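You operate a simulated robot arm through the tools that you are given. There is no shell and no other tool. Be economical: measure what you need, move in short steps, check, and stop when the job is done.

You run a simulated two-armed robot. Do the job below in one go: nothing can be reset, and whatever is moved stays where it is left.

JOB
Fetch the bowl and set it on the worktop before the dish rack. Put the pink cup in the large basin. Take the lentil canister and put it on the top of the dining table. Fetch the pasta carton and stand it on the end of the worktop. Take the plant food bag marked "leaf" from the worktop beside the fridge and put it on the corner worktop. Put the strainer on the worktop beside the fridge away in the small basin. Push the fridge door shut. Open the lower dresser drawer. The order is free. Set down upright: pink cup, lentil canister, pasta carton, plant food bag.

The check looks at the end state, three seconds after you hand in, the way a careful person would. Anything else that was tipped, shoved, dropped, spilled or broken makes it a failure.

ROBOT AND FRAMES
Two 6-joint arms with two-finger grippers on one trunk, on a base that drives. Base frame: it is fixed to the floor where the robot stands at the start and does not move with it; the origin is under the middle of the robot, x ahead of it, y to its left, z up. Readings come in cm, rad, newtons and seconds.
The left shoulder is at the start at [7, 17.6, 96.9], the right one opposite. With the tool pointing down near the work surface each hand reaches from about 46 to 78 cm from the robot's upright axis, wherever it stands, measured 20 degrees to its own side. Places, roughly: bowl (13x13x5 cm) [50, -10, 90]; corner worktop [20, 370, 90]; end of the worktop [30, 210, 90]; fridge door [-250, 310, 50]; large basin [30, 270, 80]; lentil canister [-25, 350, 100]; lower dresser drawer [-600, -30, 50]; pasta carton [-175, 375, 100]; pink cup (7x7x7 cm) [20, 190, 90]; plant food bag [-200, 350, 100]; small basin (27x19 cm) [30, 302, 76]; strainer (7x7x6 cm) [-210, 370, 90]; top of the dining table [-350, 50, 80]; worktop before the dish rack [20, 340, 90]. Payload 2.45 kg a hand.
Tool frame (each hand has its own): the origin (TCP) lies between the finger pads and is the grasp point; the fingertips stand 2.6 cm ahead of it; z points along the fingers, y is the line along which they close. The gripper opens to 9.6 cm. The gripper's body begins 6.9 cm behind the TCP.
Orientation is that of the tool frame in the base frame, as [roll, pitch, yaw] about the fixed x, y, z axes, in that order (R = Rz(yaw) Ry(pitch) Rx(roll)). With the fingers straight down and closing along the base's y, the tool's x points along the base's -x, its y along +y and its z along -z.

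CONTROLS
- The arms move only by the tool nudge_tool. It takes "left_series", "right_series" or both (then of equal length, played together; a hand with none holds still); each is one flat list of numbers, 7 for each row, row after row: the finger opening in cm, from 0 to 9.6, then the shift along the tool's x, y, z in units of 50 mm (1.0 is 50 mm), then the turn, a rotation vector about the tool's x, y, z in units of 4 degrees (1.0 is 4 degrees). In form: [jaw, x, y, z, ax, ay, az, jaw, x, y, z, ax, ay, az, ...]. A call has 1 to 20 rows; each row shifts and turns the commanded pose from where the row before left it, along the tool's axes as they then stand. A call with a number of a shift or a turn outside -1 to 1 is refused whole. Rows are played at 5 a second. More than 5 cm and 0.15 rad between two rows, or a gripper value outside its range, and nothing of the call is played. Where a pose cannot be reached the arm comes as near as it can. A force on the tool above 40 N (or 10 N above the force at the start of the call, whichever is more), or a blocked arm, ends the call early, and 0.2 s more pass. The fingers move at their own pace and stop on an object; they squeeze with about 27 N. The grip force told is the motor's: it shows also when the fingers shut on nothing. Time passes only in rows, and 0.2 s behind the last, so rows that do not move let the fingers close. The reply holds the time, the measured pose of the TCP, the force on the tool along the base axes, the opening and the grip force, in the units named above and with some noise, with the torque about the TCP (base axes, N m) and any sound that the robot's microphone picked up.
- Cameras (640 x 400 px; columns grow to the right, rows downward): "scene" is now at [13.83, -0.31, 129.5]; the picture's right is [-0.15, -0.99, 0.00], its down [-0.41, 0.06, -0.91] and it looks along [0.90, -0.14, -0.42] (base axes); focal length 261 px, centre (320, 200). "left" rides on the left gripper at [8.2, -0.3, -9.8] in its tool frame; the picture's right is [0.04, 1.00, 0.00], its down [-0.73, 0.03, -0.68] and it looks along [-0.68, 0.03, 0.73] (tool axes); focal length 256 px, centre (320, 200). "right" rides on the right gripper at [8.2, 0.3, -9.8] in its tool frame; the picture's right is [-0.04, 1.00, 0.00], its down [-0.73, -0.03, -0.68] and it looks along [-0.68, -0.03, 0.73] (tool axes); focal length 256 px, centre (320, 200). There is no depth. A picture from a camera that has moved, and an enlarged one, comes with that camera's place and axes in the base frame and with its lens. The place of the scene camera against the robot may be out by one fixed shift of up to 1.8 cm in any direction.
- grab_frame(camera): a new picture of that camera. It takes no simulated time.
- lift_body(by): slides the trunk up (or, below 0, down) by that many cm; the arms and the scene camera ride with it, the base frame stays. It gives what a move gives, with no picture.
- roll_base(legs): drives the robot by 1 to 6 legs, each [ahead, left, turn to the left] in cm, cm and rad, along the robot's own axes; the way and the turn of a leg run together, so that a leg with both is an arc; at most 150 cm and 3.142 rad a leg. The arms and the cameras ride along, it lands a little off, and it stops where it bumps. It gives what a move gives.
- head_to(pan, tilt): turns the head with the scene camera to pan (to the left, within 1.501 rad either way) and tilt (down, from -0.506 to 1.204), counted from straight ahead of the robot. It gives what a move gives.
- zoom(camera, box): a new picture of the part [left, top, right, bottom] of that camera's present view, enlarged. It takes no simulated time.
- close_job(): hands the job in; it is judged then, once.

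Go step by step. Nothing tells you exact positions but the pictures and the camera data: compare them with the known pose of the tool, close in by small moves and look again before you grip or let go. The budget is 207 turns and 202 pictures, counting those below and the enlarged ones. Unless the task says otherwise, let go and move clear before handing in.

The tools are called after "Request:" as a command line: name --argument value ..., lists and objects as JSON in quotes. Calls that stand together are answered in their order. nudge_tool: Moves the arms, as the interface text tells. Its arguments: {"type":"object","properties":{"left_series":{"type":"array"},"right_series":{"type":"array"}},"required":[]} The other tools are called the same way: lift_body (by) slides the trunk up or down; roll_base (legs) drives the base; head_to (pan, tilt) turns the head that bears the scene camera; grab_frame (camera) takes a picture; zoom (camera, box) takes an enlarged picture of a part of a camera's view; close_job () hands the job in.

At the start:

```text
time_s: 0.0
left_eef_pos: [54.21, 15.83, 114.09]
left_ee_rot: [3.141, -0.001, 3.14]
left_force: [0.0, -0.3, -1.1]
left_torque: [0.04, 0.02, 0.02]
left_opening: 9.61
left_grip_force: 0.2
right_eef_pos: [55.44, -37.55, 121.22]
right_ee_rot: [3.141, 0.0, -3.139]
right_force: [-0.2, 0.6, -0.7]
right_torque: [-0.02, -0.01, 0.03]
right_opening: 9.58
right_grip_force: 0.2
trunk travel left (down, up): [-45.4, 38.6]
robot x, y, heading: [0.02, -0.04, -0.001]
head pan, tilt: [-0.15, 0.433]
```

scene: 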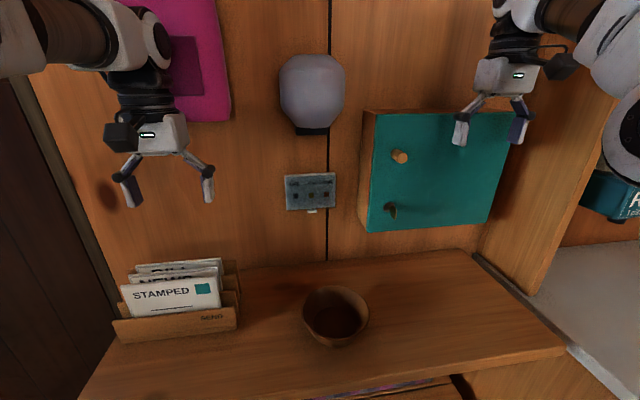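
right: 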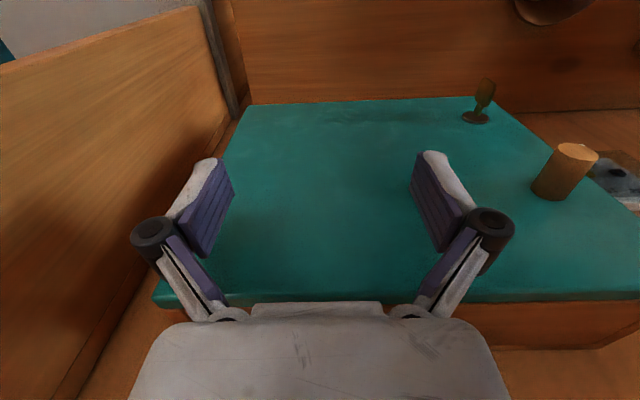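
left: 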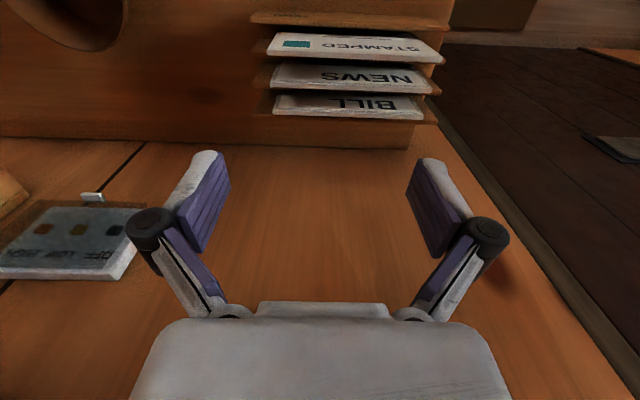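

The bowl sits around [48, -8, 91] on the table ahead. I bring the right hand above its right rim, then look.

Request:
nudge_tool --right_series '[9.6, 0.3, 0.9, 0.5, 0, 0, 0, 9.6, 0.3, 0.9, 0.5, 0, 0, 0, 9.6, 0.3, 0.9, 0.5, 0, 0, 0, 9.6, 0.3, 0.9, 0.5, 0, 0, 0, 9.6, 0.3, 0.9, 0.5, 0, 0, 0, 9.6, 0, 0, 0, 0, 0, 0]'

Request:
grab_frame --camera "right"

Request:
zoom --camera "scene" --box '[220, 220, 480, 382]'

```text
refused: row 1 steps farther than a row can; nothing moved
```

```text
198 pictures are left
camera right: at [47.17, -37.24, 130.93], right [0.04, 1.0, 0.0], down [0.73, -0.03, 0.68], along [0.68, -0.03, -0.73], focal length 256 px, centre (320, 200)
```

right: 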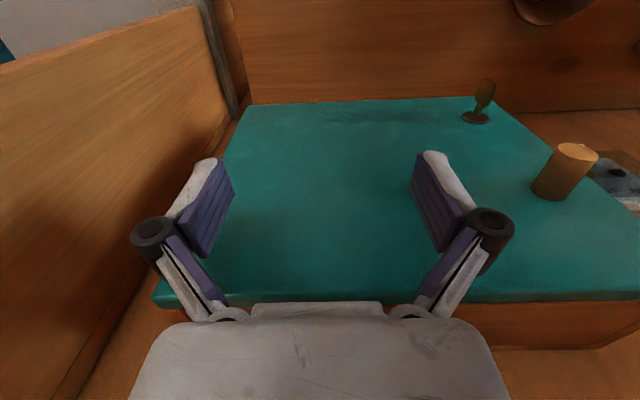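

```text
2.46 times, centred on (350, 301) of scene
camera zoom: at [13.83, -0.31, 129.5], right [-0.15, -0.99, 0.0], down [-0.41, 0.06, -0.91], along [0.9, -0.14, -0.42], focal length 642 px, centre (246, -49)
```

zoom: 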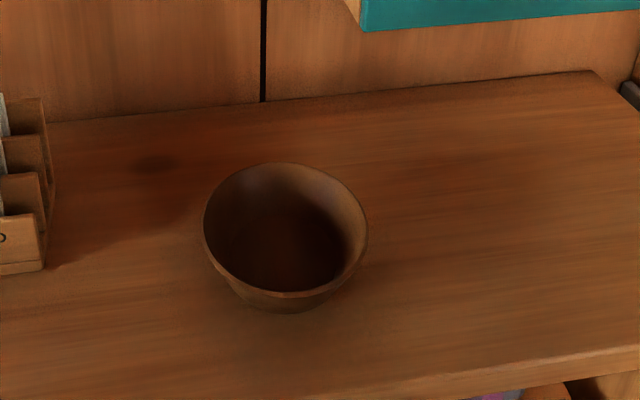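

The call was refused because the row steps were too long. I resend it with shorter ones.

Request:
nudge_tool --right_series '[9.6, 0.25, 0.75, 0.45, 0, 0, 0, 9.6, 0.25, 0.75, 0.45, 0, 0, 0, 9.6, 0.25, 0.75, 0.45, 0, 0, 0, 9.6, 0.25, 0.75, 0.45, 0, 0, 0, 9.6, 0.25, 0.75, 0.45, 0, 0, 0, 9.6, 0.25, 0.75, 0.45, 0, 0, 0, 9.6, 0, 0, 0, 0, 0, 0]'

Request:
grab_frame --camera "right"

```text
time_s: 1.6
left_eef_pos: [54.22, 15.55, 114.05]
left_ee_rot: [3.141, 0.0, -3.141]
left_force: [0.0, -1.4, -0.4]
left_torque: [0.03, 0.0, -0.01]
left_opening: 9.61
left_grip_force: 0.1
right_eef_pos: [47.86, -15.32, 107.72]
right_ee_rot: [3.137, 0.0, 3.141]
right_force: [-0.6, -0.1, 0.4]
right_torque: [0.0, -0.02, -0.04]
right_opening: 9.59
right_grip_force: 0.0
trunk travel left (down, up): [-45.4, 38.6]
robot x, y, heading: [-0.07, 0.25, 0.002]
head pan, tilt: [-0.15, 0.433]
```

```text
196 pictures are left
camera right: at [39.67, -14.88, 117.43], right [0.04, 1.0, 0.0], down [0.73, -0.03, 0.68], along [0.68, -0.02, -0.73], focal length 256 px, centre (320, 200)
```

right: 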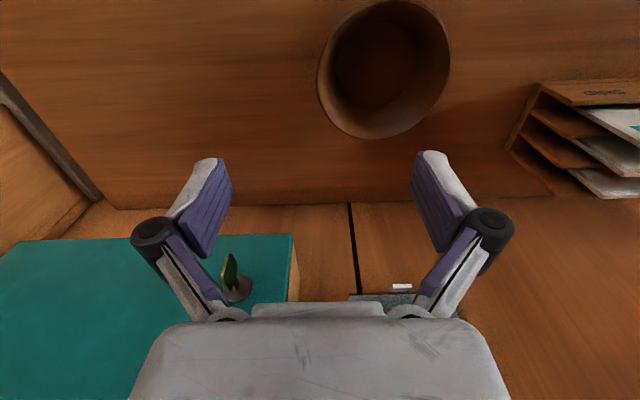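

The rim's centre comes out near [47.6, -8.7] at about z 90, so the right hand is already over its right edge. I go lower and look again.

Request:
nudge_tool --right_series '[9.6, 0, 0.05, 0.8, 0, 0, 0, 9.6, 0, 0.05, 0.8, 0, 0, 0, 9.6, 0, 0, 0.8, 0, 0, 0, 9.6, 0, 0, 0.4, 0, 0, 0, 9.6, 0, 0, 0, 0, 0, 0]'

Request:
grab_frame --camera "right"

Request:
zoom --camera "scene" --box '[220, 220, 480, 382]'

```text
time_s: 2.8
left_eef_pos: [54.27, 15.77, 114.05]
left_ee_rot: [-3.141, 0.0, 3.142]
left_force: [-0.3, 0.0, 0.1]
left_torque: [0.01, -0.04, 0.01]
left_opening: 9.63
left_grip_force: 0.1
right_eef_pos: [47.8, -14.62, 93.69]
right_ee_rot: [3.138, 0.004, -3.14]
right_force: [0.7, -0.3, -0.9]
right_torque: [0.02, -0.02, 0.01]
right_opening: 9.62
right_grip_force: 0.1
trunk travel left (down, up): [-45.4, 38.6]
robot x, y, heading: [0.11, 0.19, -0.0]
head pan, tilt: [-0.15, 0.433]
```

```text
195 pictures are left
camera right: at [39.64, -14.29, 103.33], right [0.04, 1.0, 0.0], down [0.73, -0.03, 0.68], along [0.68, -0.03, -0.73], focal length 256 px, centre (320, 200)
```

right: 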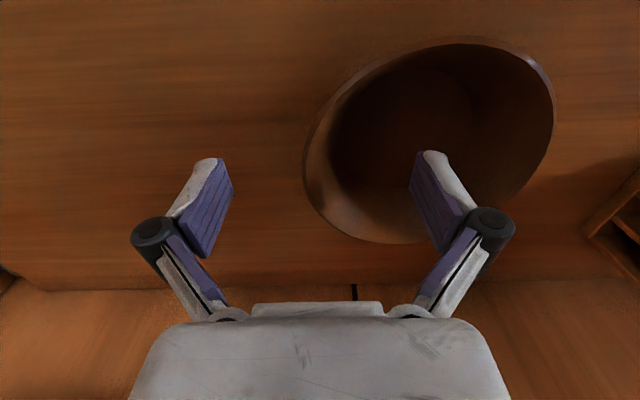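

```text
2.46 times, centred on (350, 301) of scene
camera zoom: at [13.81, -0.29, 129.5], right [-0.15, -0.99, 0.0], down [-0.41, 0.06, -0.91], along [0.9, -0.14, -0.42], focal length 642 px, centre (246, -49)
```

zoom: 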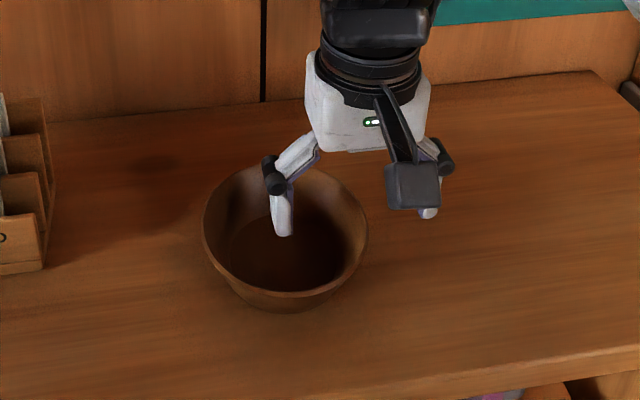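

The rim sits at about z 90.5 with its right wall near y -15.3, x 49. I go down 4.3 cm and close on the wall.

Request:
nudge_tool --right_series '[9.6, -0.2, -0.05, 0.44, 0, 0, 0, 9.6, 0, 0, 0.42, 0, 0, 0, 9.6, 0, 0, 0, 0, 0, 0, 0, 0, 0, 0, 0, 0, 0, 0, 0, 0, 0, 0, 0, 0, 0, 0, 0, 0, 0, 0, 0, 0, 0, 0, 0, 0, 0, 0]'

Request:
grab_frame --camera "right"

```text
time_s: 3.8
left_eef_pos: [53.74, 15.53, 114.49]
left_ee_rot: [3.139, 0.005, 3.139]
left_force: [-0.2, -0.2, 0.6]
left_torque: [0.06, -0.05, -0.01]
left_opening: 9.61
left_grip_force: 0.1
right_eef_pos: [48.7, -15.21, 90.05]
right_ee_rot: [3.141, 0.021, -3.134]
right_force: [3.3, -20.5, 57.4]
right_torque: [-2.58, 0.54, 0.25]
right_opening: 7.15
right_grip_force: 27.2
trunk travel left (down, up): [-45.4, 38.6]
robot x, y, heading: [0.21, -0.16, -0.008]
head pan, tilt: [-0.15, 0.433]
stopped in row 5 (right hand): the force on the tool passed its limit at 48 N (the readings are from after the stop); the commanded pose is now the measured one
```

```text
193 pictures are left
camera right: at [40.26, -14.94, 99.65], right [0.03, 1.0, 0.0], down [0.72, -0.02, 0.69], along [0.69, -0.02, -0.72], focal length 256 px, centre (320, 200)
```

right: 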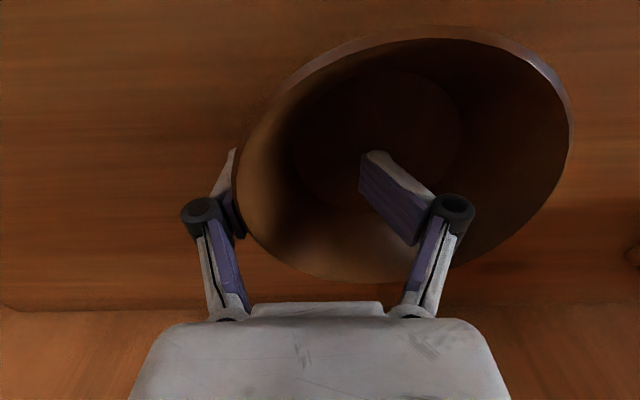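

While closing, the inner finger ran into the sloping inside of the bowl. I back up, lean the hand outward by about 24° to match the wall, and look.

Request:
nudge_tool --right_series '[9.6, 0, 0, -0.2, 0, 0, 0, 9.6, 0, 0, -0.5, 0, 0, 0, 9.6, 0, 0, -0.5, 0, 0, 0, 9, 0, 0, 0, -1, 0, 0, 8, 0, 0, 0, -1, 0, 0, 7, 0, 0, 0, -1, 0, 0, 6, 0, 0, 0, -1, 0, 0, 6, 0, 0, 0, -1, 0, 0, 6, 0, 0, 0, -1, 0, 0, 6, 0, 0, 0, 0, 0, 0]'

Request:
grab_frame --camera "right"

Request:
zoom --camera "scene" --box '[220, 220, 480, 382]'

```text
time_s: 6.0
left_eef_pos: [54.3, 15.86, 113.99]
left_ee_rot: [3.141, 0.001, -3.141]
left_force: [0.8, 0.2, -0.2]
left_torque: [0.04, -0.02, -0.03]
left_opening: 9.61
left_grip_force: 0.0
right_eef_pos: [48.81, -14.79, 95.49]
right_ee_rot: [2.723, 0.005, -3.137]
right_force: [-0.7, -1.3, 0.1]
right_torque: [-0.01, -0.02, 0.03]
right_opening: 6.02
right_grip_force: 0.3
trunk travel left (down, up): [-45.4, 38.6]
robot x, y, heading: [0.23, -0.23, 0.001]
head pan, tilt: [-0.15, 0.433]
```

```text
192 pictures are left
camera right: at [40.58, -18.58, 104.4], right [0.03, 0.91, 0.41], down [0.73, -0.3, 0.61], along [0.68, 0.28, -0.68], focal length 256 px, centre (320, 200)
```

right: 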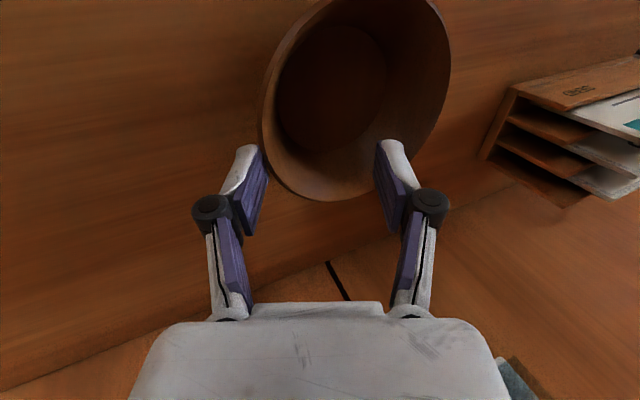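

```text
2.46 times, centred on (350, 301) of scene
camera zoom: at [13.83, -0.25, 129.5], right [-0.15, -0.99, 0.0], down [-0.41, 0.06, -0.91], along [0.9, -0.14, -0.42], focal length 642 px, centre (246, -49)
```

zoom: 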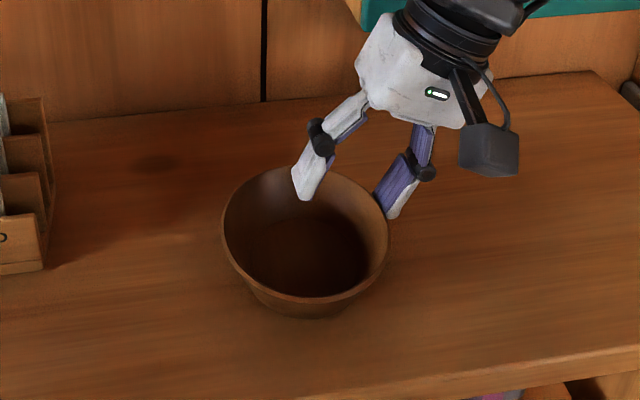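

The bowl slid about 1 cm, so its right rim edge is now near y -16.1. I shift the tilted hand sideways first and then come in along the wall.

Request:
nudge_tool --right_series '[5.2, 0, -0.64, 0, 0, 0, 0, 5.2, 0, 0, 0.5, 0, 0, 0, 5.2, 0, 0, 0.4, 0, 0, 0, 5.2, 0, 0, 0, 0, 0, 0]'

Request:
grab_frame --camera "right"

Request:
zoom --camera "scene" --box '[220, 220, 480, 382]'

```text
time_s: 7.0
left_eef_pos: [54.2, 15.96, 114.04]
left_ee_rot: [-3.141, 0.001, -3.14]
left_force: [0.0, 0.1, 0.9]
left_torque: [0.0, -0.01, 0.0]
left_opening: 9.57
left_grip_force: 0.0
right_eef_pos: [48.9, -15.73, 89.8]
right_ee_rot: [2.724, 0.004, -3.138]
right_force: [1.8, -1.0, 2.8]
right_torque: [-0.03, 0.0, 0.01]
right_opening: 5.87
right_grip_force: 0.6
trunk travel left (down, up): [-45.4, 38.6]
robot x, y, heading: [-0.06, -0.03, -0.004]
head pan, tilt: [-0.15, 0.433]
```

```text
190 pictures are left
camera right: at [40.66, -19.47, 98.87], right [0.03, 0.91, 0.41], down [0.73, -0.3, 0.61], along [0.68, 0.28, -0.68], focal length 256 px, centre (320, 200)
```

right: 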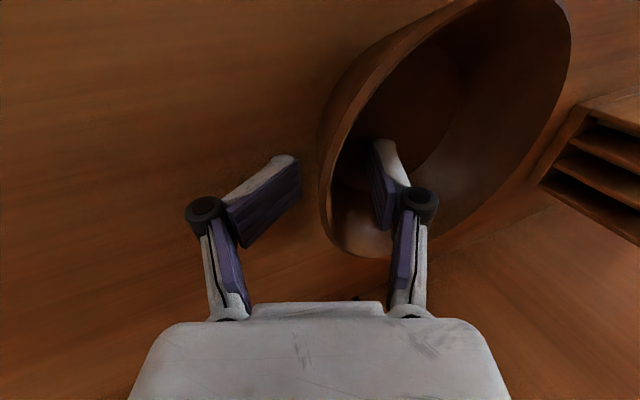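

```text
2.46 times, centred on (350, 301) of scene
camera zoom: at [13.8, -0.24, 129.48], right [-0.15, -0.99, 0.0], down [-0.41, 0.06, -0.91], along [0.9, -0.14, -0.42], focal length 642 px, centre (246, -49)
```

zoom: 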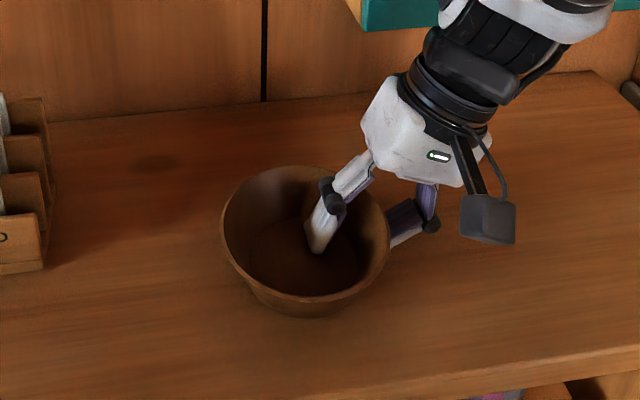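

Both fingers straddle the wall, but the outer tip seems to touch the table lightly. I lift a few mm and close.

Request:
nudge_tool --right_series '[5.2, 0, 0, -0.1, 0, 0, 0, 0, 0, 0, 0, 0, 0, 0, 0, 0, 0, 0, 0, 0, 0, 0, 0, 0, 0, 0, 0, 0, 0, 0, 0, 0, 0, 0, 0]'

Request:
grab_frame --camera "right"

```text
time_s: 7.9
left_eef_pos: [53.96, 15.85, 114.21]
left_ee_rot: [-3.139, 0.004, -3.14]
left_force: [-0.2, 0.5, -0.3]
left_torque: [0.01, -0.06, 0.0]
left_opening: 9.59
left_grip_force: 0.1
right_eef_pos: [48.86, -15.97, 90.95]
right_ee_rot: [2.721, 0.018, -3.14]
right_force: [-1.8, 3.7, 30.3]
right_torque: [0.76, -0.31, 0.13]
right_opening: 1.06
right_grip_force: 26.6
trunk travel left (down, up): [-45.4, 38.6]
robot x, y, heading: [-0.09, 0.05, -0.001]
head pan, tilt: [-0.15, 0.433]
stopped in row 4 (right hand): the force on the tool passed its limit at 42 N (the readings are from after the stop); the commanded pose is now the measured one
```

```text
188 pictures are left
camera right: at [40.54, -19.63, 99.86], right [0.03, 0.91, 0.41], down [0.72, -0.3, 0.62], along [0.69, 0.28, -0.67], focal length 256 px, centre (320, 200)
```

right: 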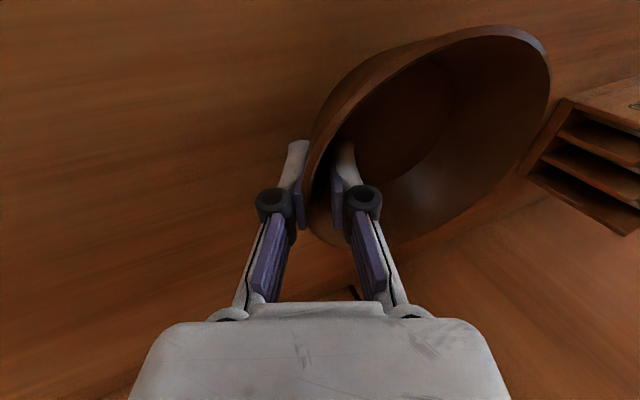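

The wall is gripped at an opening of 1.06. I lift straight up gently.

Request:
nudge_tool --right_series '[0, 0, 0.08, -0.18, 0, 0, 0, 0, 0, 0.2, -0.46, 0, 0, 0, 0, 0, 0.3, -0.68, 0, 0, 0, 0, 0, 0.3, -0.68, 0, 0, 0, 0, 0, 0.3, -0.68, 0, 0, 0, 0, 0, 0, 0, 0, 0, 0]'

Request:
grab_frame --camera "scene"

```text
time_s: 9.3
left_eef_pos: [54.33, 15.73, 114.02]
left_ee_rot: [-3.141, -0.001, -3.141]
left_force: [0.0, 0.3, -0.4]
left_torque: [-0.02, 0.0, -0.02]
left_opening: 9.58
left_grip_force: 0.1
right_eef_pos: [48.71, -16.17, 105.26]
right_ee_rot: [2.723, 0.01, -3.139]
right_force: [0.4, 0.1, -2.2]
right_torque: [-0.09, 0.02, -0.01]
right_opening: 0.57
right_grip_force: 27.6
trunk travel left (down, up): [-45.4, 38.6]
robot x, y, heading: [-0.03, 0.45, -0.003]
head pan, tilt: [-0.15, 0.433]
```

```text
187 pictures are left
camera scene: at [13.91, -0.3, 129.49], right [-0.15, -0.99, 0.0], down [-0.42, 0.06, -0.91], along [0.9, -0.14, -0.42], focal length 261 px, centre (320, 200)
```

scene: 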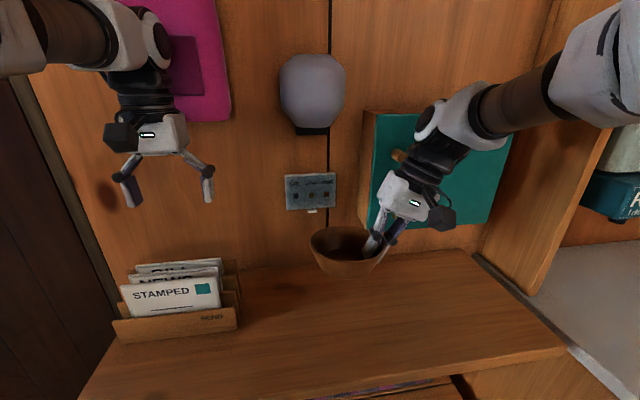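

The bowl is held. Next I look to the left to plan the drive to the kitchen.

Request:
head_to --pan 1.2 --tilt 0.35

Request:
grab_frame --camera "scene"

```text
time_s: 10.8
left_eef_pos: [54.28, 15.84, 114.04]
left_ee_rot: [-3.142, 0.001, 3.141]
left_force: [-0.8, 0.3, 0.6]
left_torque: [-0.02, -0.02, 0.02]
left_opening: 9.62
left_grip_force: 0.1
right_eef_pos: [48.65, -16.08, 105.16]
right_ee_rot: [2.722, 0.011, -3.139]
right_force: [0.4, 0.3, -1.0]
right_torque: [-0.11, -0.03, 0.0]
right_opening: 0.62
right_grip_force: 27.1
trunk travel left (down, up): [-45.4, 38.6]
robot x, y, heading: [0.04, 0.12, 0.001]
head pan, tilt: [1.201, 0.351]
```

```text
186 pictures are left
camera scene: at [8.11, 9.77, 130.26], right [0.93, -0.36, 0.0], down [-0.12, -0.32, -0.94], along [0.34, 0.88, -0.34], focal length 261 px, centre (320, 200)
```

scene: 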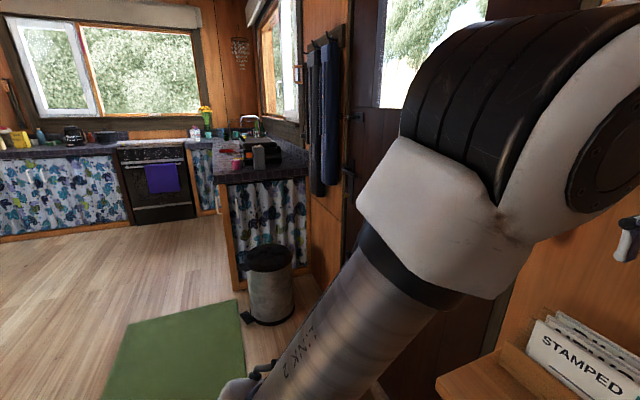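

The kitchen is ahead to the left, with a clear floor. I zoom in to see what stands there.

Request:
zoom --camera "scene" --box '[160, 70, 320, 230]'

Request:
zoom --camera "scene" --box '[0, 90, 210, 240]'

Request:
head_to --pan 1.5 --tilt 0.35

Request:
grab_frame --camera "scene"

```text
2.50 times, centred on (240, 150) of scene
camera zoom: at [8.11, 9.77, 130.26], right [0.93, -0.36, 0.0], down [-0.12, -0.32, -0.94], along [0.34, 0.88, -0.34], focal length 652 px, centre (520, 325)
```

zoom: 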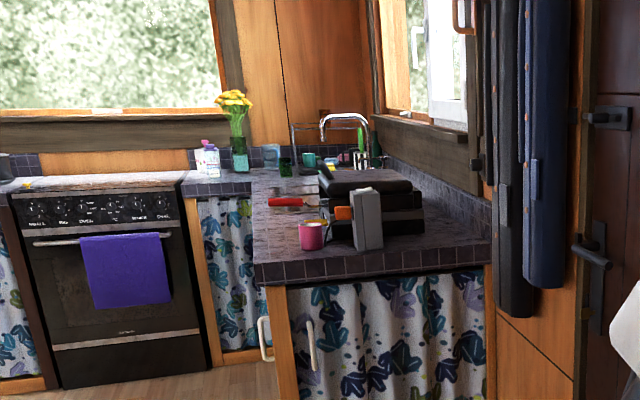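

```text
2.67 times, centred on (105, 165) of scene
camera zoom: at [8.11, 9.77, 130.26], right [0.93, -0.36, 0.0], down [-0.12, -0.32, -0.94], along [0.34, 0.88, -0.34], focal length 696 px, centre (893, 293)
```

zoom: 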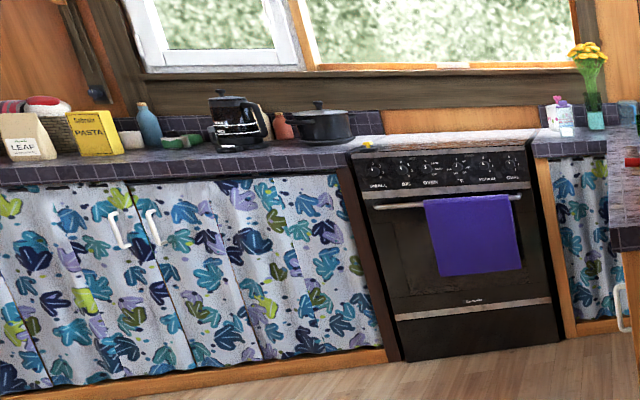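

```text
time_s: 11.6
left_eef_pos: [54.26, 15.79, 114.01]
left_ee_rot: [3.139, -0.001, 3.14]
left_force: [0.1, -0.4, -0.2]
left_torque: [0.01, 0.0, 0.02]
left_opening: 9.6
left_grip_force: 0.1
right_eef_pos: [48.7, -16.1, 105.05]
right_ee_rot: [2.721, 0.011, -3.138]
right_force: [-0.2, -0.3, -1.3]
right_torque: [-0.1, 0.02, 0.03]
right_opening: 0.58
right_grip_force: 26.4
trunk travel left (down, up): [-45.4, 38.6]
robot x, y, heading: [0.54, 0.12, 0.001]
head pan, tilt: [1.499, 0.351]
```

```text
183 pictures are left
camera scene: at [5.41, 10.38, 130.26], right [1.0, -0.07, 0.0], down [-0.03, -0.34, -0.94], along [0.07, 0.94, -0.34], focal length 261 px, centre (320, 200)
```

scene: 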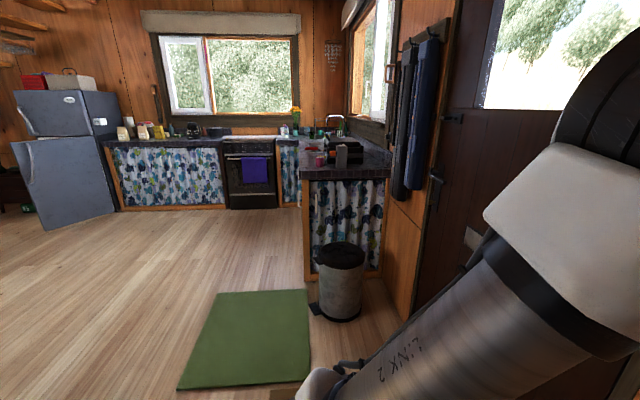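

The route is clear: I back up, strafe left to y≈180 and then look at the cup on the end of the worktop.

Request:
roll_base --legs '[[-60, 0, 0], [0, 100, 0], [0, 78, 0]]'

Request:
head_to --pan 0.0 --tilt 0.45

Request:
grab_frame --camera "scene"

```text
time_s: 14.2
left_eef_pos: [9.34, 15.81, 114.37]
left_ee_rot: [3.141, 0.007, -3.138]
left_force: [0.2, 0.4, 0.2]
left_torque: [0.0, -0.01, 0.0]
left_opening: 9.62
left_grip_force: 0.1
right_eef_pos: [3.9, -16.04, 105.4]
right_ee_rot: [2.72, 0.017, -3.136]
right_force: [-0.5, -0.3, -0.7]
right_torque: [-0.08, -0.04, 0.0]
right_opening: 0.57
right_grip_force: 26.5
trunk travel left (down, up): [-45.4, 38.6]
robot x, y, heading: [-44.6, 0.11, -0.002]
head pan, tilt: [1.499, 0.351]
stopped in leg 1: the robot was blocked; the commanded pose is now the measured one
```

```text
time_s: 15.8
left_eef_pos: [9.61, 15.81, 114.24]
left_ee_rot: [-3.141, 0.002, -3.141]
left_force: [0.2, 0.5, -1.4]
left_torque: [0.0, -0.01, -0.02]
left_opening: 9.57
left_grip_force: 0.0
right_eef_pos: [4.19, -16.11, 105.3]
right_ee_rot: [2.72, 0.012, -3.138]
right_force: [-0.6, -0.1, -1.0]
right_torque: [-0.09, 0.0, -0.02]
right_opening: 0.61
right_grip_force: 26.7
trunk travel left (down, up): [-45.4, 38.6]
robot x, y, heading: [-44.85, 0.19, 0.001]
head pan, tilt: [0.0, 0.45]
```

```text
182 pictures are left
camera scene: at [-30.63, 1.07, 129.33], right [0.0, -1.0, 0.0], down [-0.44, 0.0, -0.9], along [0.9, 0.0, -0.44], focal length 261 px, centre (320, 200)
```

scene: 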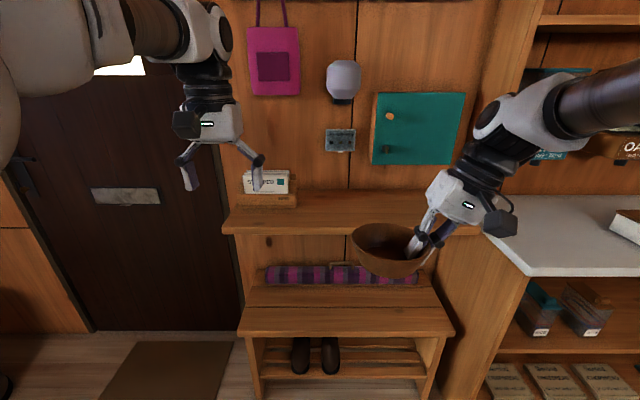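

Something behind the robot blocked it. I look to both sides to see what it is.

Request:
head_to --pan 1.5 --tilt 0.6

Request:
grab_frame --camera "scene"

Request:
head_to --pan -1.5 --tilt 0.6

Request:
grab_frame --camera "scene"

```text
time_s: 17.4
left_eef_pos: [9.67, 15.86, 114.19]
left_ee_rot: [3.14, 0.003, -3.138]
left_force: [0.2, -0.5, 0.4]
left_torque: [-0.04, 0.0, -0.01]
left_opening: 9.6
left_grip_force: 0.0
right_eef_pos: [4.15, -15.97, 105.23]
right_ee_rot: [2.722, 0.014, -3.136]
right_force: [-0.4, -0.2, -1.3]
right_torque: [-0.07, 0.04, 0.0]
right_opening: 0.62
right_grip_force: 27.0
trunk travel left (down, up): [-45.4, 38.6]
robot x, y, heading: [-44.31, 0.13, -0.001]
head pan, tilt: [1.499, 0.6]
```

```text
181 pictures are left
camera scene: at [-39.21, 9.85, 127.98], right [1.0, -0.07, 0.0], down [-0.04, -0.56, -0.83], along [0.06, 0.82, -0.56], focal length 261 px, centre (320, 200)
```

scene: 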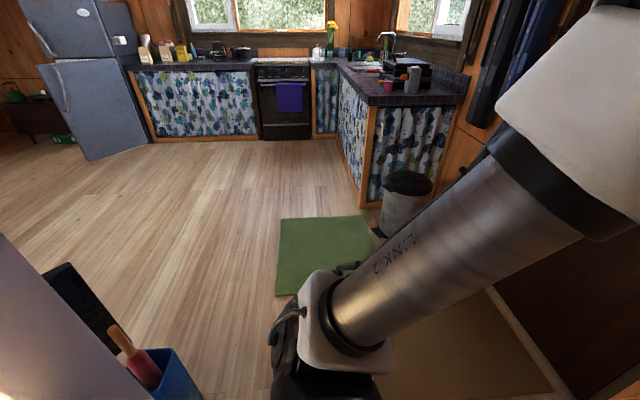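

```text
time_s: 20.0
left_eef_pos: [9.6, 15.69, 114.25]
left_ee_rot: [3.141, 0.004, -3.139]
left_force: [0.0, -0.4, 0.1]
left_torque: [-0.01, 0.01, -0.01]
left_opening: 9.57
left_grip_force: 0.1
right_eef_pos: [4.18, -16.04, 105.33]
right_ee_rot: [2.721, 0.014, -3.136]
right_force: [-0.1, 0.1, -1.3]
right_torque: [-0.06, -0.02, -0.01]
right_opening: 0.59
right_grip_force: 26.8
trunk travel left (down, up): [-45.4, 38.6]
robot x, y, heading: [-44.29, 0.13, 0.001]
head pan, tilt: [-1.499, 0.6]
```

```text
180 pictures are left
camera scene: at [-39.17, -7.78, 127.98], right [-1.0, -0.07, 0.0], down [-0.04, 0.56, -0.83], along [0.06, -0.82, -0.56], focal length 261 px, centre (320, 200)
```

scene: 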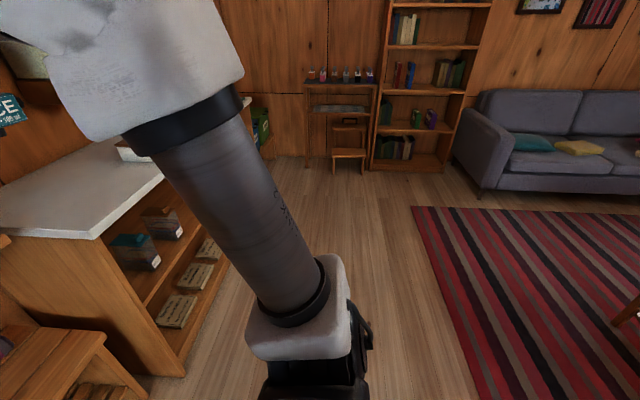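

There is furniture right behind the starting place. I strafe left first, back up once past it, then carry on to the cup.

Request:
roll_base --legs '[[8, 0, 0], [0, 110, 0], [-28, 0, 0], [0, 68, 0]]'

Request:
head_to --pan 0.0 --tilt 0.45

Request:
grab_frame --camera "scene"

```text
time_s: 31.3
left_eef_pos: [-11.03, 195.43, 114.26]
left_ee_rot: [-3.137, 0.001, -3.123]
left_force: [1.5, 0.6, 0.2]
left_torque: [-0.1, 0.03, 0.02]
left_opening: 9.6
left_grip_force: 0.1
right_eef_pos: [-15.85, 163.52, 105.39]
right_ee_rot: [2.724, 0.013, -3.119]
right_force: [0.4, 0.8, -2.3]
right_torque: [-0.07, 0.07, -0.02]
right_opening: 0.62
right_grip_force: 26.7
trunk travel left (down, up): [-45.4, 38.6]
robot x, y, heading: [-65.22, 178.33, 0.02]
head pan, tilt: [-1.499, 0.6]
```

```text
time_s: 32.9
left_eef_pos: [-11.3, 192.86, 114.42]
left_ee_rot: [3.122, 0.004, -3.124]
left_force: [0.1, -1.0, 0.7]
left_torque: [-0.01, -0.01, -0.01]
left_opening: 9.6
left_grip_force: 0.0
right_eef_pos: [-16.03, 161.16, 104.86]
right_ee_rot: [2.701, 0.014, -3.118]
right_force: [0.3, 0.1, -2.1]
right_torque: [-0.05, 0.01, -0.01]
right_opening: 0.58
right_grip_force: 26.6
trunk travel left (down, up): [-45.4, 38.6]
robot x, y, heading: [-65.11, 178.39, 0.019]
head pan, tilt: [0.0, 0.45]
```

```text
179 pictures are left
camera scene: at [-51.16, 182.56, 129.66], right [0.02, -1.0, 0.02], down [-0.43, -0.03, -0.9], along [0.9, 0.01, -0.43], focal length 261 px, centre (320, 200)
```

scene: 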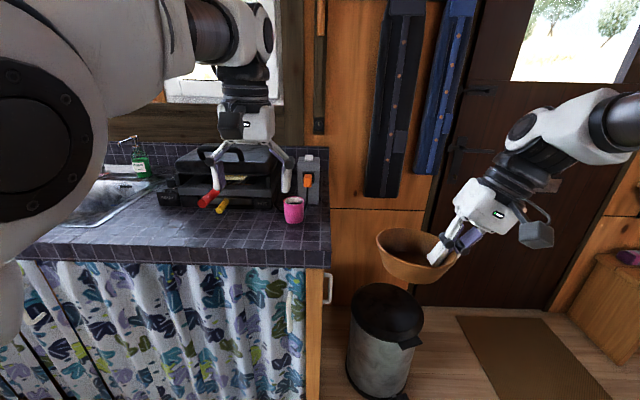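

The pink cup is near [23, 192] with a tool case behind it. I drive 24 cm ahead and then zoom in on the cup.

Request:
roll_base --legs '[[24, 0, -0.019]]'

Request:
zoom --camera "scene" --box '[100, 160, 420, 360]'

Request:
grab_frame --camera "left"

```text
time_s: 34.2
left_eef_pos: [-6.01, 190.49, 115.52]
left_ee_rot: [3.061, 0.03, 3.134]
left_force: [-0.4, -0.1, 0.9]
left_torque: [0.09, -0.09, 0.01]
left_opening: 9.59
left_grip_force: 0.0
right_eef_pos: [-10.99, 159.65, 104.07]
right_ee_rot: [2.64, 0.034, -3.142]
right_force: [0.0, 0.2, -0.2]
right_torque: [-0.15, 0.03, 0.01]
right_opening: 0.6
right_grip_force: 27.4
trunk travel left (down, up): [-45.4, 38.6]
robot x, y, heading: [-57.51, 183.46, -0.006]
head pan, tilt: [0.0, 0.45]
stopped in leg 1: the robot was blocked; the commanded pose is now the measured one
```

```text
2.00 times, centred on (260, 260) of scene
camera zoom: at [-48.09, 183.83, 130.21], right [0.0, -1.0, -0.01], down [-0.4, 0.01, -0.92], along [0.92, 0.0, -0.4], focal length 522 px, centre (440, 80)
```

zoom: 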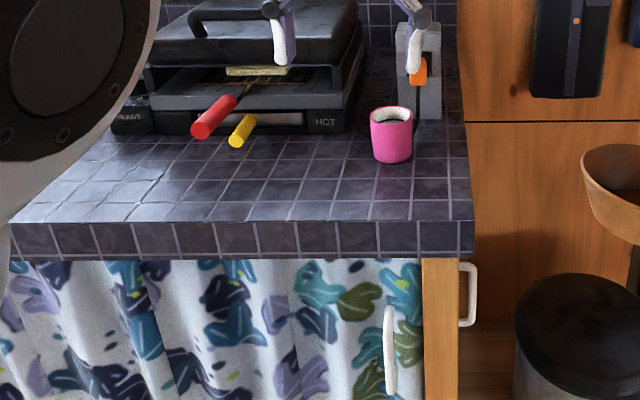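

```text
177 pictures are left
camera left: at [-14.2, 189.45, 124.88], right [-0.03, 1.0, 0.08], down [0.71, -0.03, 0.7], along [0.7, 0.08, -0.71], focal length 256 px, centre (320, 200)
```

left: 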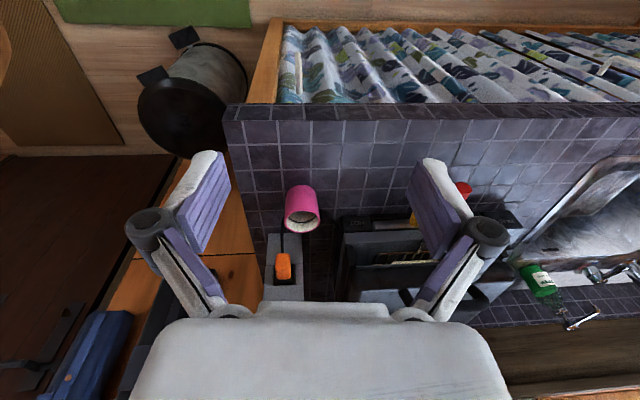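

The drive was blocked again and the robot seems to lean a little. I look down around the base for what is in the way.

Request:
head_to --pan 0.0 --tilt 1.2

Request:
grab_frame --camera "scene"

Request:
head_to --pan 1.2 --tilt 1.2

Request:
grab_frame --camera "scene"

Request:
head_to --pan -1.2 --tilt 1.2

Request:
grab_frame --camera "scene"

```text
time_s: 35.3
left_eef_pos: [-4.14, 192.59, 114.28]
left_ee_rot: [3.079, 0.01, 3.129]
left_force: [-0.4, -0.3, 1.0]
left_torque: [-0.01, -0.01, -0.01]
left_opening: 9.6
left_grip_force: 0.1
right_eef_pos: [-9.56, 161.68, 103.59]
right_ee_rot: [2.662, 0.017, 3.14]
right_force: [0.1, -0.1, -1.3]
right_torque: [-0.1, -0.04, 0.02]
right_opening: 0.58
right_grip_force: 27.0
trunk travel left (down, up): [-45.4, 38.6]
robot x, y, heading: [-57.21, 184.27, -0.008]
head pan, tilt: [0.0, 1.201]
```

```text
176 pictures are left
camera scene: at [-49.16, 186.39, 124.01], right [0.0, -1.0, 0.01], down [-0.93, 0.0, -0.38], along [0.38, -0.01, -0.93], focal length 261 px, centre (320, 200)
```

scene: 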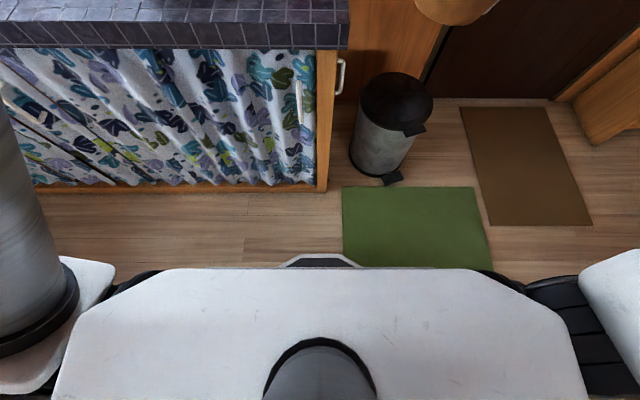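

```text
time_s: 36.7
left_eef_pos: [-4.08, 193.66, 114.55]
left_ee_rot: [3.102, 0.007, 3.134]
left_force: [0.0, -1.0, 0.3]
left_torque: [0.1, -0.02, -0.04]
left_opening: 9.6
left_grip_force: 0.0
right_eef_pos: [-9.69, 162.13, 103.44]
right_ee_rot: [2.661, 0.014, 3.135]
right_force: [-0.5, -0.7, -2.3]
right_torque: [-0.01, -0.04, -0.01]
right_opening: 0.63
right_grip_force: 27.0
trunk travel left (down, up): [-45.4, 38.6]
robot x, y, heading: [-57.88, 184.25, -0.009]
head pan, tilt: [1.201, 1.201]
```

```text
175 pictures are left
camera scene: at [-51.44, 193.76, 123.73], right [0.93, -0.37, 0.01], down [-0.35, -0.87, -0.34], along [0.14, 0.31, -0.94], focal length 261 px, centre (320, 200)
```

scene: 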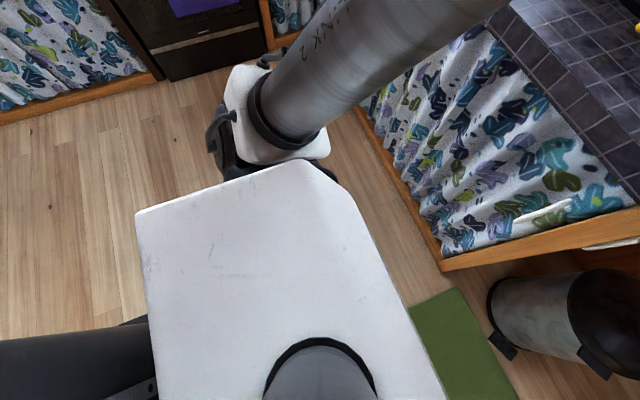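

```text
time_s: 38.9
left_eef_pos: [-3.04, 192.77, 114.27]
left_ee_rot: [3.1, 0.001, 3.141]
left_force: [0.1, -0.4, 0.6]
left_torque: [-0.02, -0.01, -0.02]
left_opening: 9.61
left_grip_force: 0.1
right_eef_pos: [-8.41, 161.08, 103.38]
right_ee_rot: [2.66, 0.015, 3.139]
right_force: [-0.5, 0.2, -1.2]
right_torque: [-0.08, 0.01, -0.03]
right_opening: 0.63
right_grip_force: 26.8
trunk travel left (down, up): [-45.4, 38.6]
robot x, y, heading: [-56.82, 183.3, -0.003]
head pan, tilt: [-1.201, 1.201]
```

```text
174 pictures are left
camera scene: at [-50.35, 182.07, 123.96], right [-0.93, -0.36, 0.01], down [-0.33, 0.86, -0.38], along [0.13, -0.36, -0.92], focal length 261 px, centre (320, 200)
```

scene: 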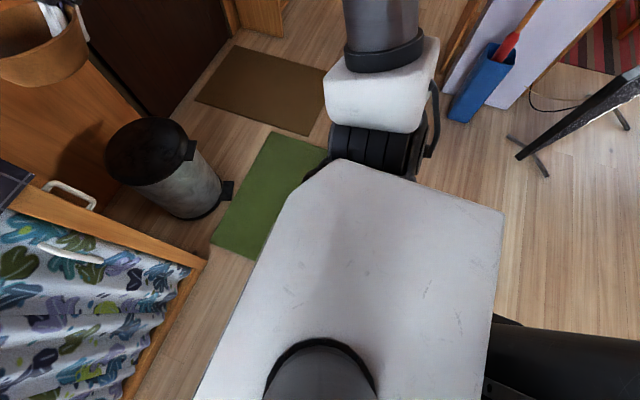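

Nothing stands ahead, so I suspect the mat edge under the right wheels. I shift left off it and drive ahead again.

Request:
roll_base --legs '[[0, 14, 0.0], [16, 0, 0.0]]'

Request:
head_to --pan 0.0 --tilt 0.6

Request:
grab_frame --camera "scene"

```text
time_s: 41.3
left_eef_pos: [13.64, 206.17, 113.93]
left_ee_rot: [3.081, 0.001, 3.134]
left_force: [0.1, 0.2, -0.4]
left_torque: [0.0, 0.05, -0.02]
left_opening: 9.6
left_grip_force: 0.1
right_eef_pos: [8.1, 175.06, 103.08]
right_ee_rot: [2.657, 0.009, 3.141]
right_force: [-0.3, -0.1, -2.0]
right_torque: [-0.02, 0.03, 0.01]
right_opening: 0.62
right_grip_force: 26.6
trunk travel left (down, up): [-45.4, 38.6]
robot x, y, heading: [-40.7, 197.76, 0.001]
head pan, tilt: [-1.201, 1.201]
```

```text
time_s: 42.7
left_eef_pos: [13.53, 206.11, 114.04]
left_ee_rot: [3.082, 0.001, 3.135]
left_force: [-0.5, 0.0, 0.2]
left_torque: [0.0, -0.03, 0.0]
left_opening: 9.6
left_grip_force: 0.1
right_eef_pos: [8.16, 175.15, 103.17]
right_ee_rot: [2.658, 0.011, -3.141]
right_force: [-0.2, -0.3, -0.7]
right_torque: [-0.06, 0.01, 0.0]
right_opening: 0.59
right_grip_force: 27.4
trunk travel left (down, up): [-45.4, 38.6]
robot x, y, heading: [-40.71, 197.61, 0.001]
head pan, tilt: [0.0, 0.6]
```

```text
173 pictures are left
camera scene: at [-27.06, 198.56, 127.97], right [0.0, -1.0, 0.0], down [-0.57, 0.0, -0.82], along [0.82, 0.0, -0.57], focal length 261 px, centre (320, 200)
```

scene: 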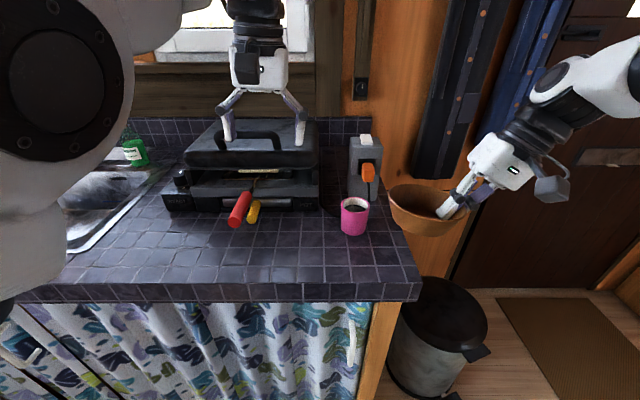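

The cup is near [20, 191]. I move the bowl hand to the right out of the way and bring the left hand above the cup.

Request:
nudge_tool --left_series '[9.6, -0.2, -0.7, 0, 0.85, 0, 0, 9.6, -0.2, -0.7, 0, 0, 0, 0, 9.6, -0.2, -0.7, 0, 0, 0, 0, 9.6, -0.1, -0.7, 0, 0, 0, 0, 9.6, 0, 0, 0, 0, 0, 0]' --right_series '[0, 0, -0.66, -0.35, 0, 0, 0, 0, 0, -0.66, -0.35, 0, 0, 0, 0, 0, -0.66, -0.35, 0, 0, 0, 0, 0, -0.66, -0.35, 0, 0, 0, 0, 0, 0, 0, 0, 0, 0]'

Request:
grab_frame --camera "left"

Request:
grab_frame --camera "scene"

```text
time_s: 44.1
left_eef_pos: [18.55, 198.02, 114.91]
left_ee_rot: [-3.1, 0.0, -3.102]
left_force: [-0.4, -1.4, 0.8]
left_torque: [0.02, 0.04, -0.01]
left_opening: 9.61
left_grip_force: 0.0
left hand out of reach, approached as far as the arm can: row 4
right_eef_pos: [8.09, 160.19, 103.31]
right_ee_rot: [2.656, 0.011, -3.14]
right_force: [1.1, -0.7, -1.2]
right_torque: [-0.09, 0.01, 0.01]
right_opening: 0.6
right_grip_force: 26.0
trunk travel left (down, up): [-45.4, 38.6]
robot x, y, heading: [-40.53, 197.75, -0.002]
head pan, tilt: [0.0, 0.6]
stopped in row 5 (left hand): the arm was blocked; the commanded pose is now the measured one
```

```text
172 pictures are left
camera left: at [10.52, 197.79, 124.76], right [-0.08, 1.0, -0.04], down [0.73, 0.09, 0.68], along [0.68, 0.02, -0.74], focal length 256 px, centre (320, 200)
```

left: 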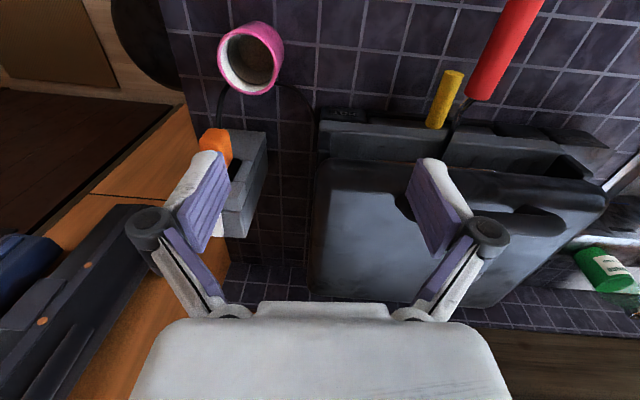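

```text
171 pictures are left
camera scene: at [-26.96, 198.49, 127.96], right [0.0, -1.0, 0.0], down [-0.57, 0.0, -0.82], along [0.82, 0.0, -0.57], focal length 261 px, centre (320, 200)
```

scene: 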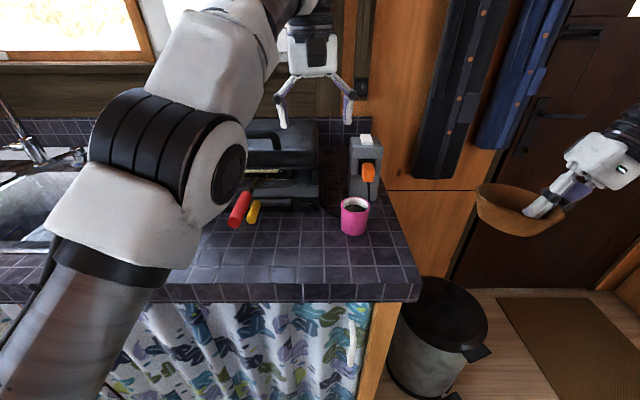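

The cup rim is at about [18.5, 190, 95]. The left arm can't cross that far over, so I draw it back and turn the robot right by 0.35 rad.

Request:
nudge_tool --left_series '[9.6, 0.2, 0.7, 0, -0.6, 0, 0.57, 9.6, 0.2, 0.5, 0, 0, 0, 0, 9.6, 0, 0, 0, 0, 0, 0]'

Request:
roll_base --legs '[[0, 0, -0.36]]'

Request:
grab_frame --camera "left"

Request:
grab_frame --camera "scene"

```text
time_s: 44.9
left_eef_pos: [16.16, 203.86, 114.91]
left_ee_rot: [3.14, 0.004, 3.136]
left_force: [0.6, 0.3, 0.1]
left_torque: [-0.05, 0.02, -0.04]
left_opening: 9.59
left_grip_force: 0.1
right_eef_pos: [8.14, 160.32, 103.41]
right_ee_rot: [2.661, 0.011, 3.14]
right_force: [-0.6, -0.7, -1.5]
right_torque: [-0.09, -0.01, 0.03]
right_opening: 0.61
right_grip_force: 26.6
trunk travel left (down, up): [-45.4, 38.6]
robot x, y, heading: [-40.82, 197.54, 0.005]
head pan, tilt: [0.0, 0.6]
```

```text
time_s: 46.4
left_eef_pos: [14.77, 183.41, 115.01]
left_ee_rot: [3.14, 0.002, 2.78]
left_force: [-0.5, -0.3, 0.3]
left_torque: [0.0, -0.03, -0.01]
left_opening: 9.61
left_grip_force: 0.0
right_eef_pos: [-8.24, 145.64, 103.29]
right_ee_rot: [2.659, 0.012, 2.784]
right_force: [-0.4, -0.3, -0.8]
right_torque: [-0.08, 0.07, 0.05]
right_opening: 0.57
right_grip_force: 26.8
trunk travel left (down, up): [-45.4, 38.6]
robot x, y, heading: [-40.67, 197.73, -0.364]
head pan, tilt: [0.0, 0.6]
```

```text
170 pictures are left
camera left: at [6.98, 185.99, 124.67], right [0.32, 0.95, 0.0], down [0.69, -0.23, 0.68], along [0.65, -0.21, -0.73], focal length 256 px, centre (320, 200)
```

left: 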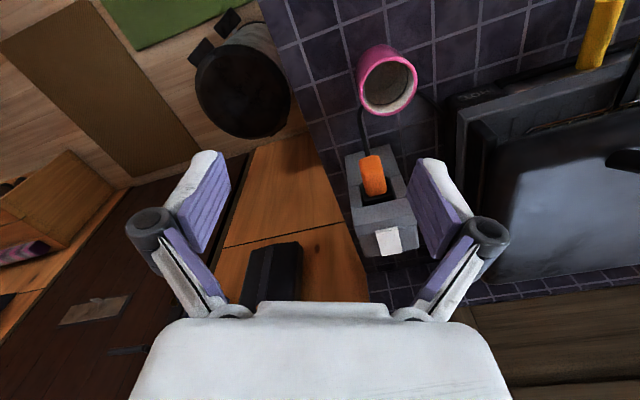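

```text
169 pictures are left
camera scene: at [-28.0, 193.68, 127.98], right [-0.35, -0.94, 0.0], down [-0.53, 0.2, -0.82], along [0.77, -0.29, -0.57], focal length 261 px, centre (320, 200)
```

scene: 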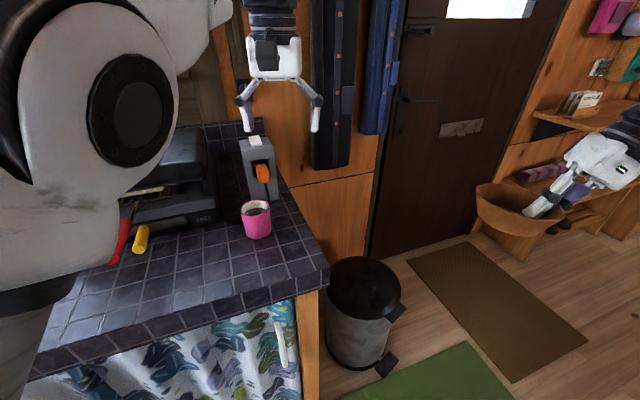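

The cup is pinned at [19, 190.2] with its rim at 94.5. I move above it with the fingertips just over the rim and check.

Request:
nudge_tool --left_series '[9.6, -0.1, 0.52, 0.7, 0, 0, 0, 9.6, -0.1, 0.52, 0.7, 0, 0, 0, 9.6, -0.11, 0.53, 0.7, 0, 0, 0, 9.6, 0, 0, 0.8, 0, 0, 0, 9.6, 0, 0, 0, 0, 0, 0]'

Request:
grab_frame --camera "left"

Request:
grab_frame --camera "scene"

```text
time_s: 47.6
left_eef_pos: [18.78, 190.51, 100.73]
left_ee_rot: [3.14, 0.003, 2.781]
left_force: [-0.8, -0.7, -0.6]
left_torque: [0.0, 0.02, 0.03]
left_opening: 9.61
left_grip_force: 0.1
right_eef_pos: [-8.2, 145.55, 103.4]
right_ee_rot: [2.659, 0.012, 2.783]
right_force: [-0.9, 0.4, -1.3]
right_torque: [-0.08, 0.06, 0.01]
right_opening: 0.6
right_grip_force: 27.1
trunk travel left (down, up): [-45.4, 38.6]
robot x, y, heading: [-40.69, 197.68, -0.361]
head pan, tilt: [0.0, 0.6]
```

```text
168 pictures are left
camera left: at [11.1, 192.92, 110.29], right [0.32, 0.95, 0.0], down [0.69, -0.23, 0.68], along [0.65, -0.22, -0.73], focal length 256 px, centre (320, 200)
```

left: 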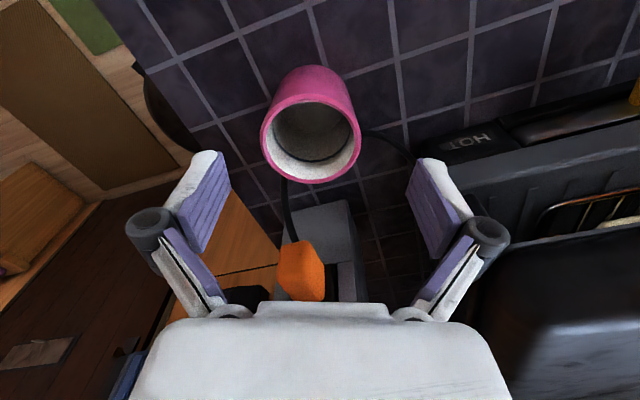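

```text
167 pictures are left
camera scene: at [-28.0, 193.77, 127.98], right [-0.35, -0.94, 0.0], down [-0.53, 0.2, -0.83], along [0.77, -0.29, -0.56], focal length 261 px, centre (320, 200)
```

scene: 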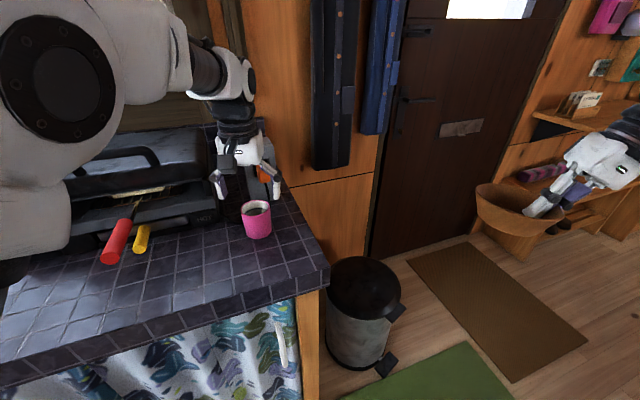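

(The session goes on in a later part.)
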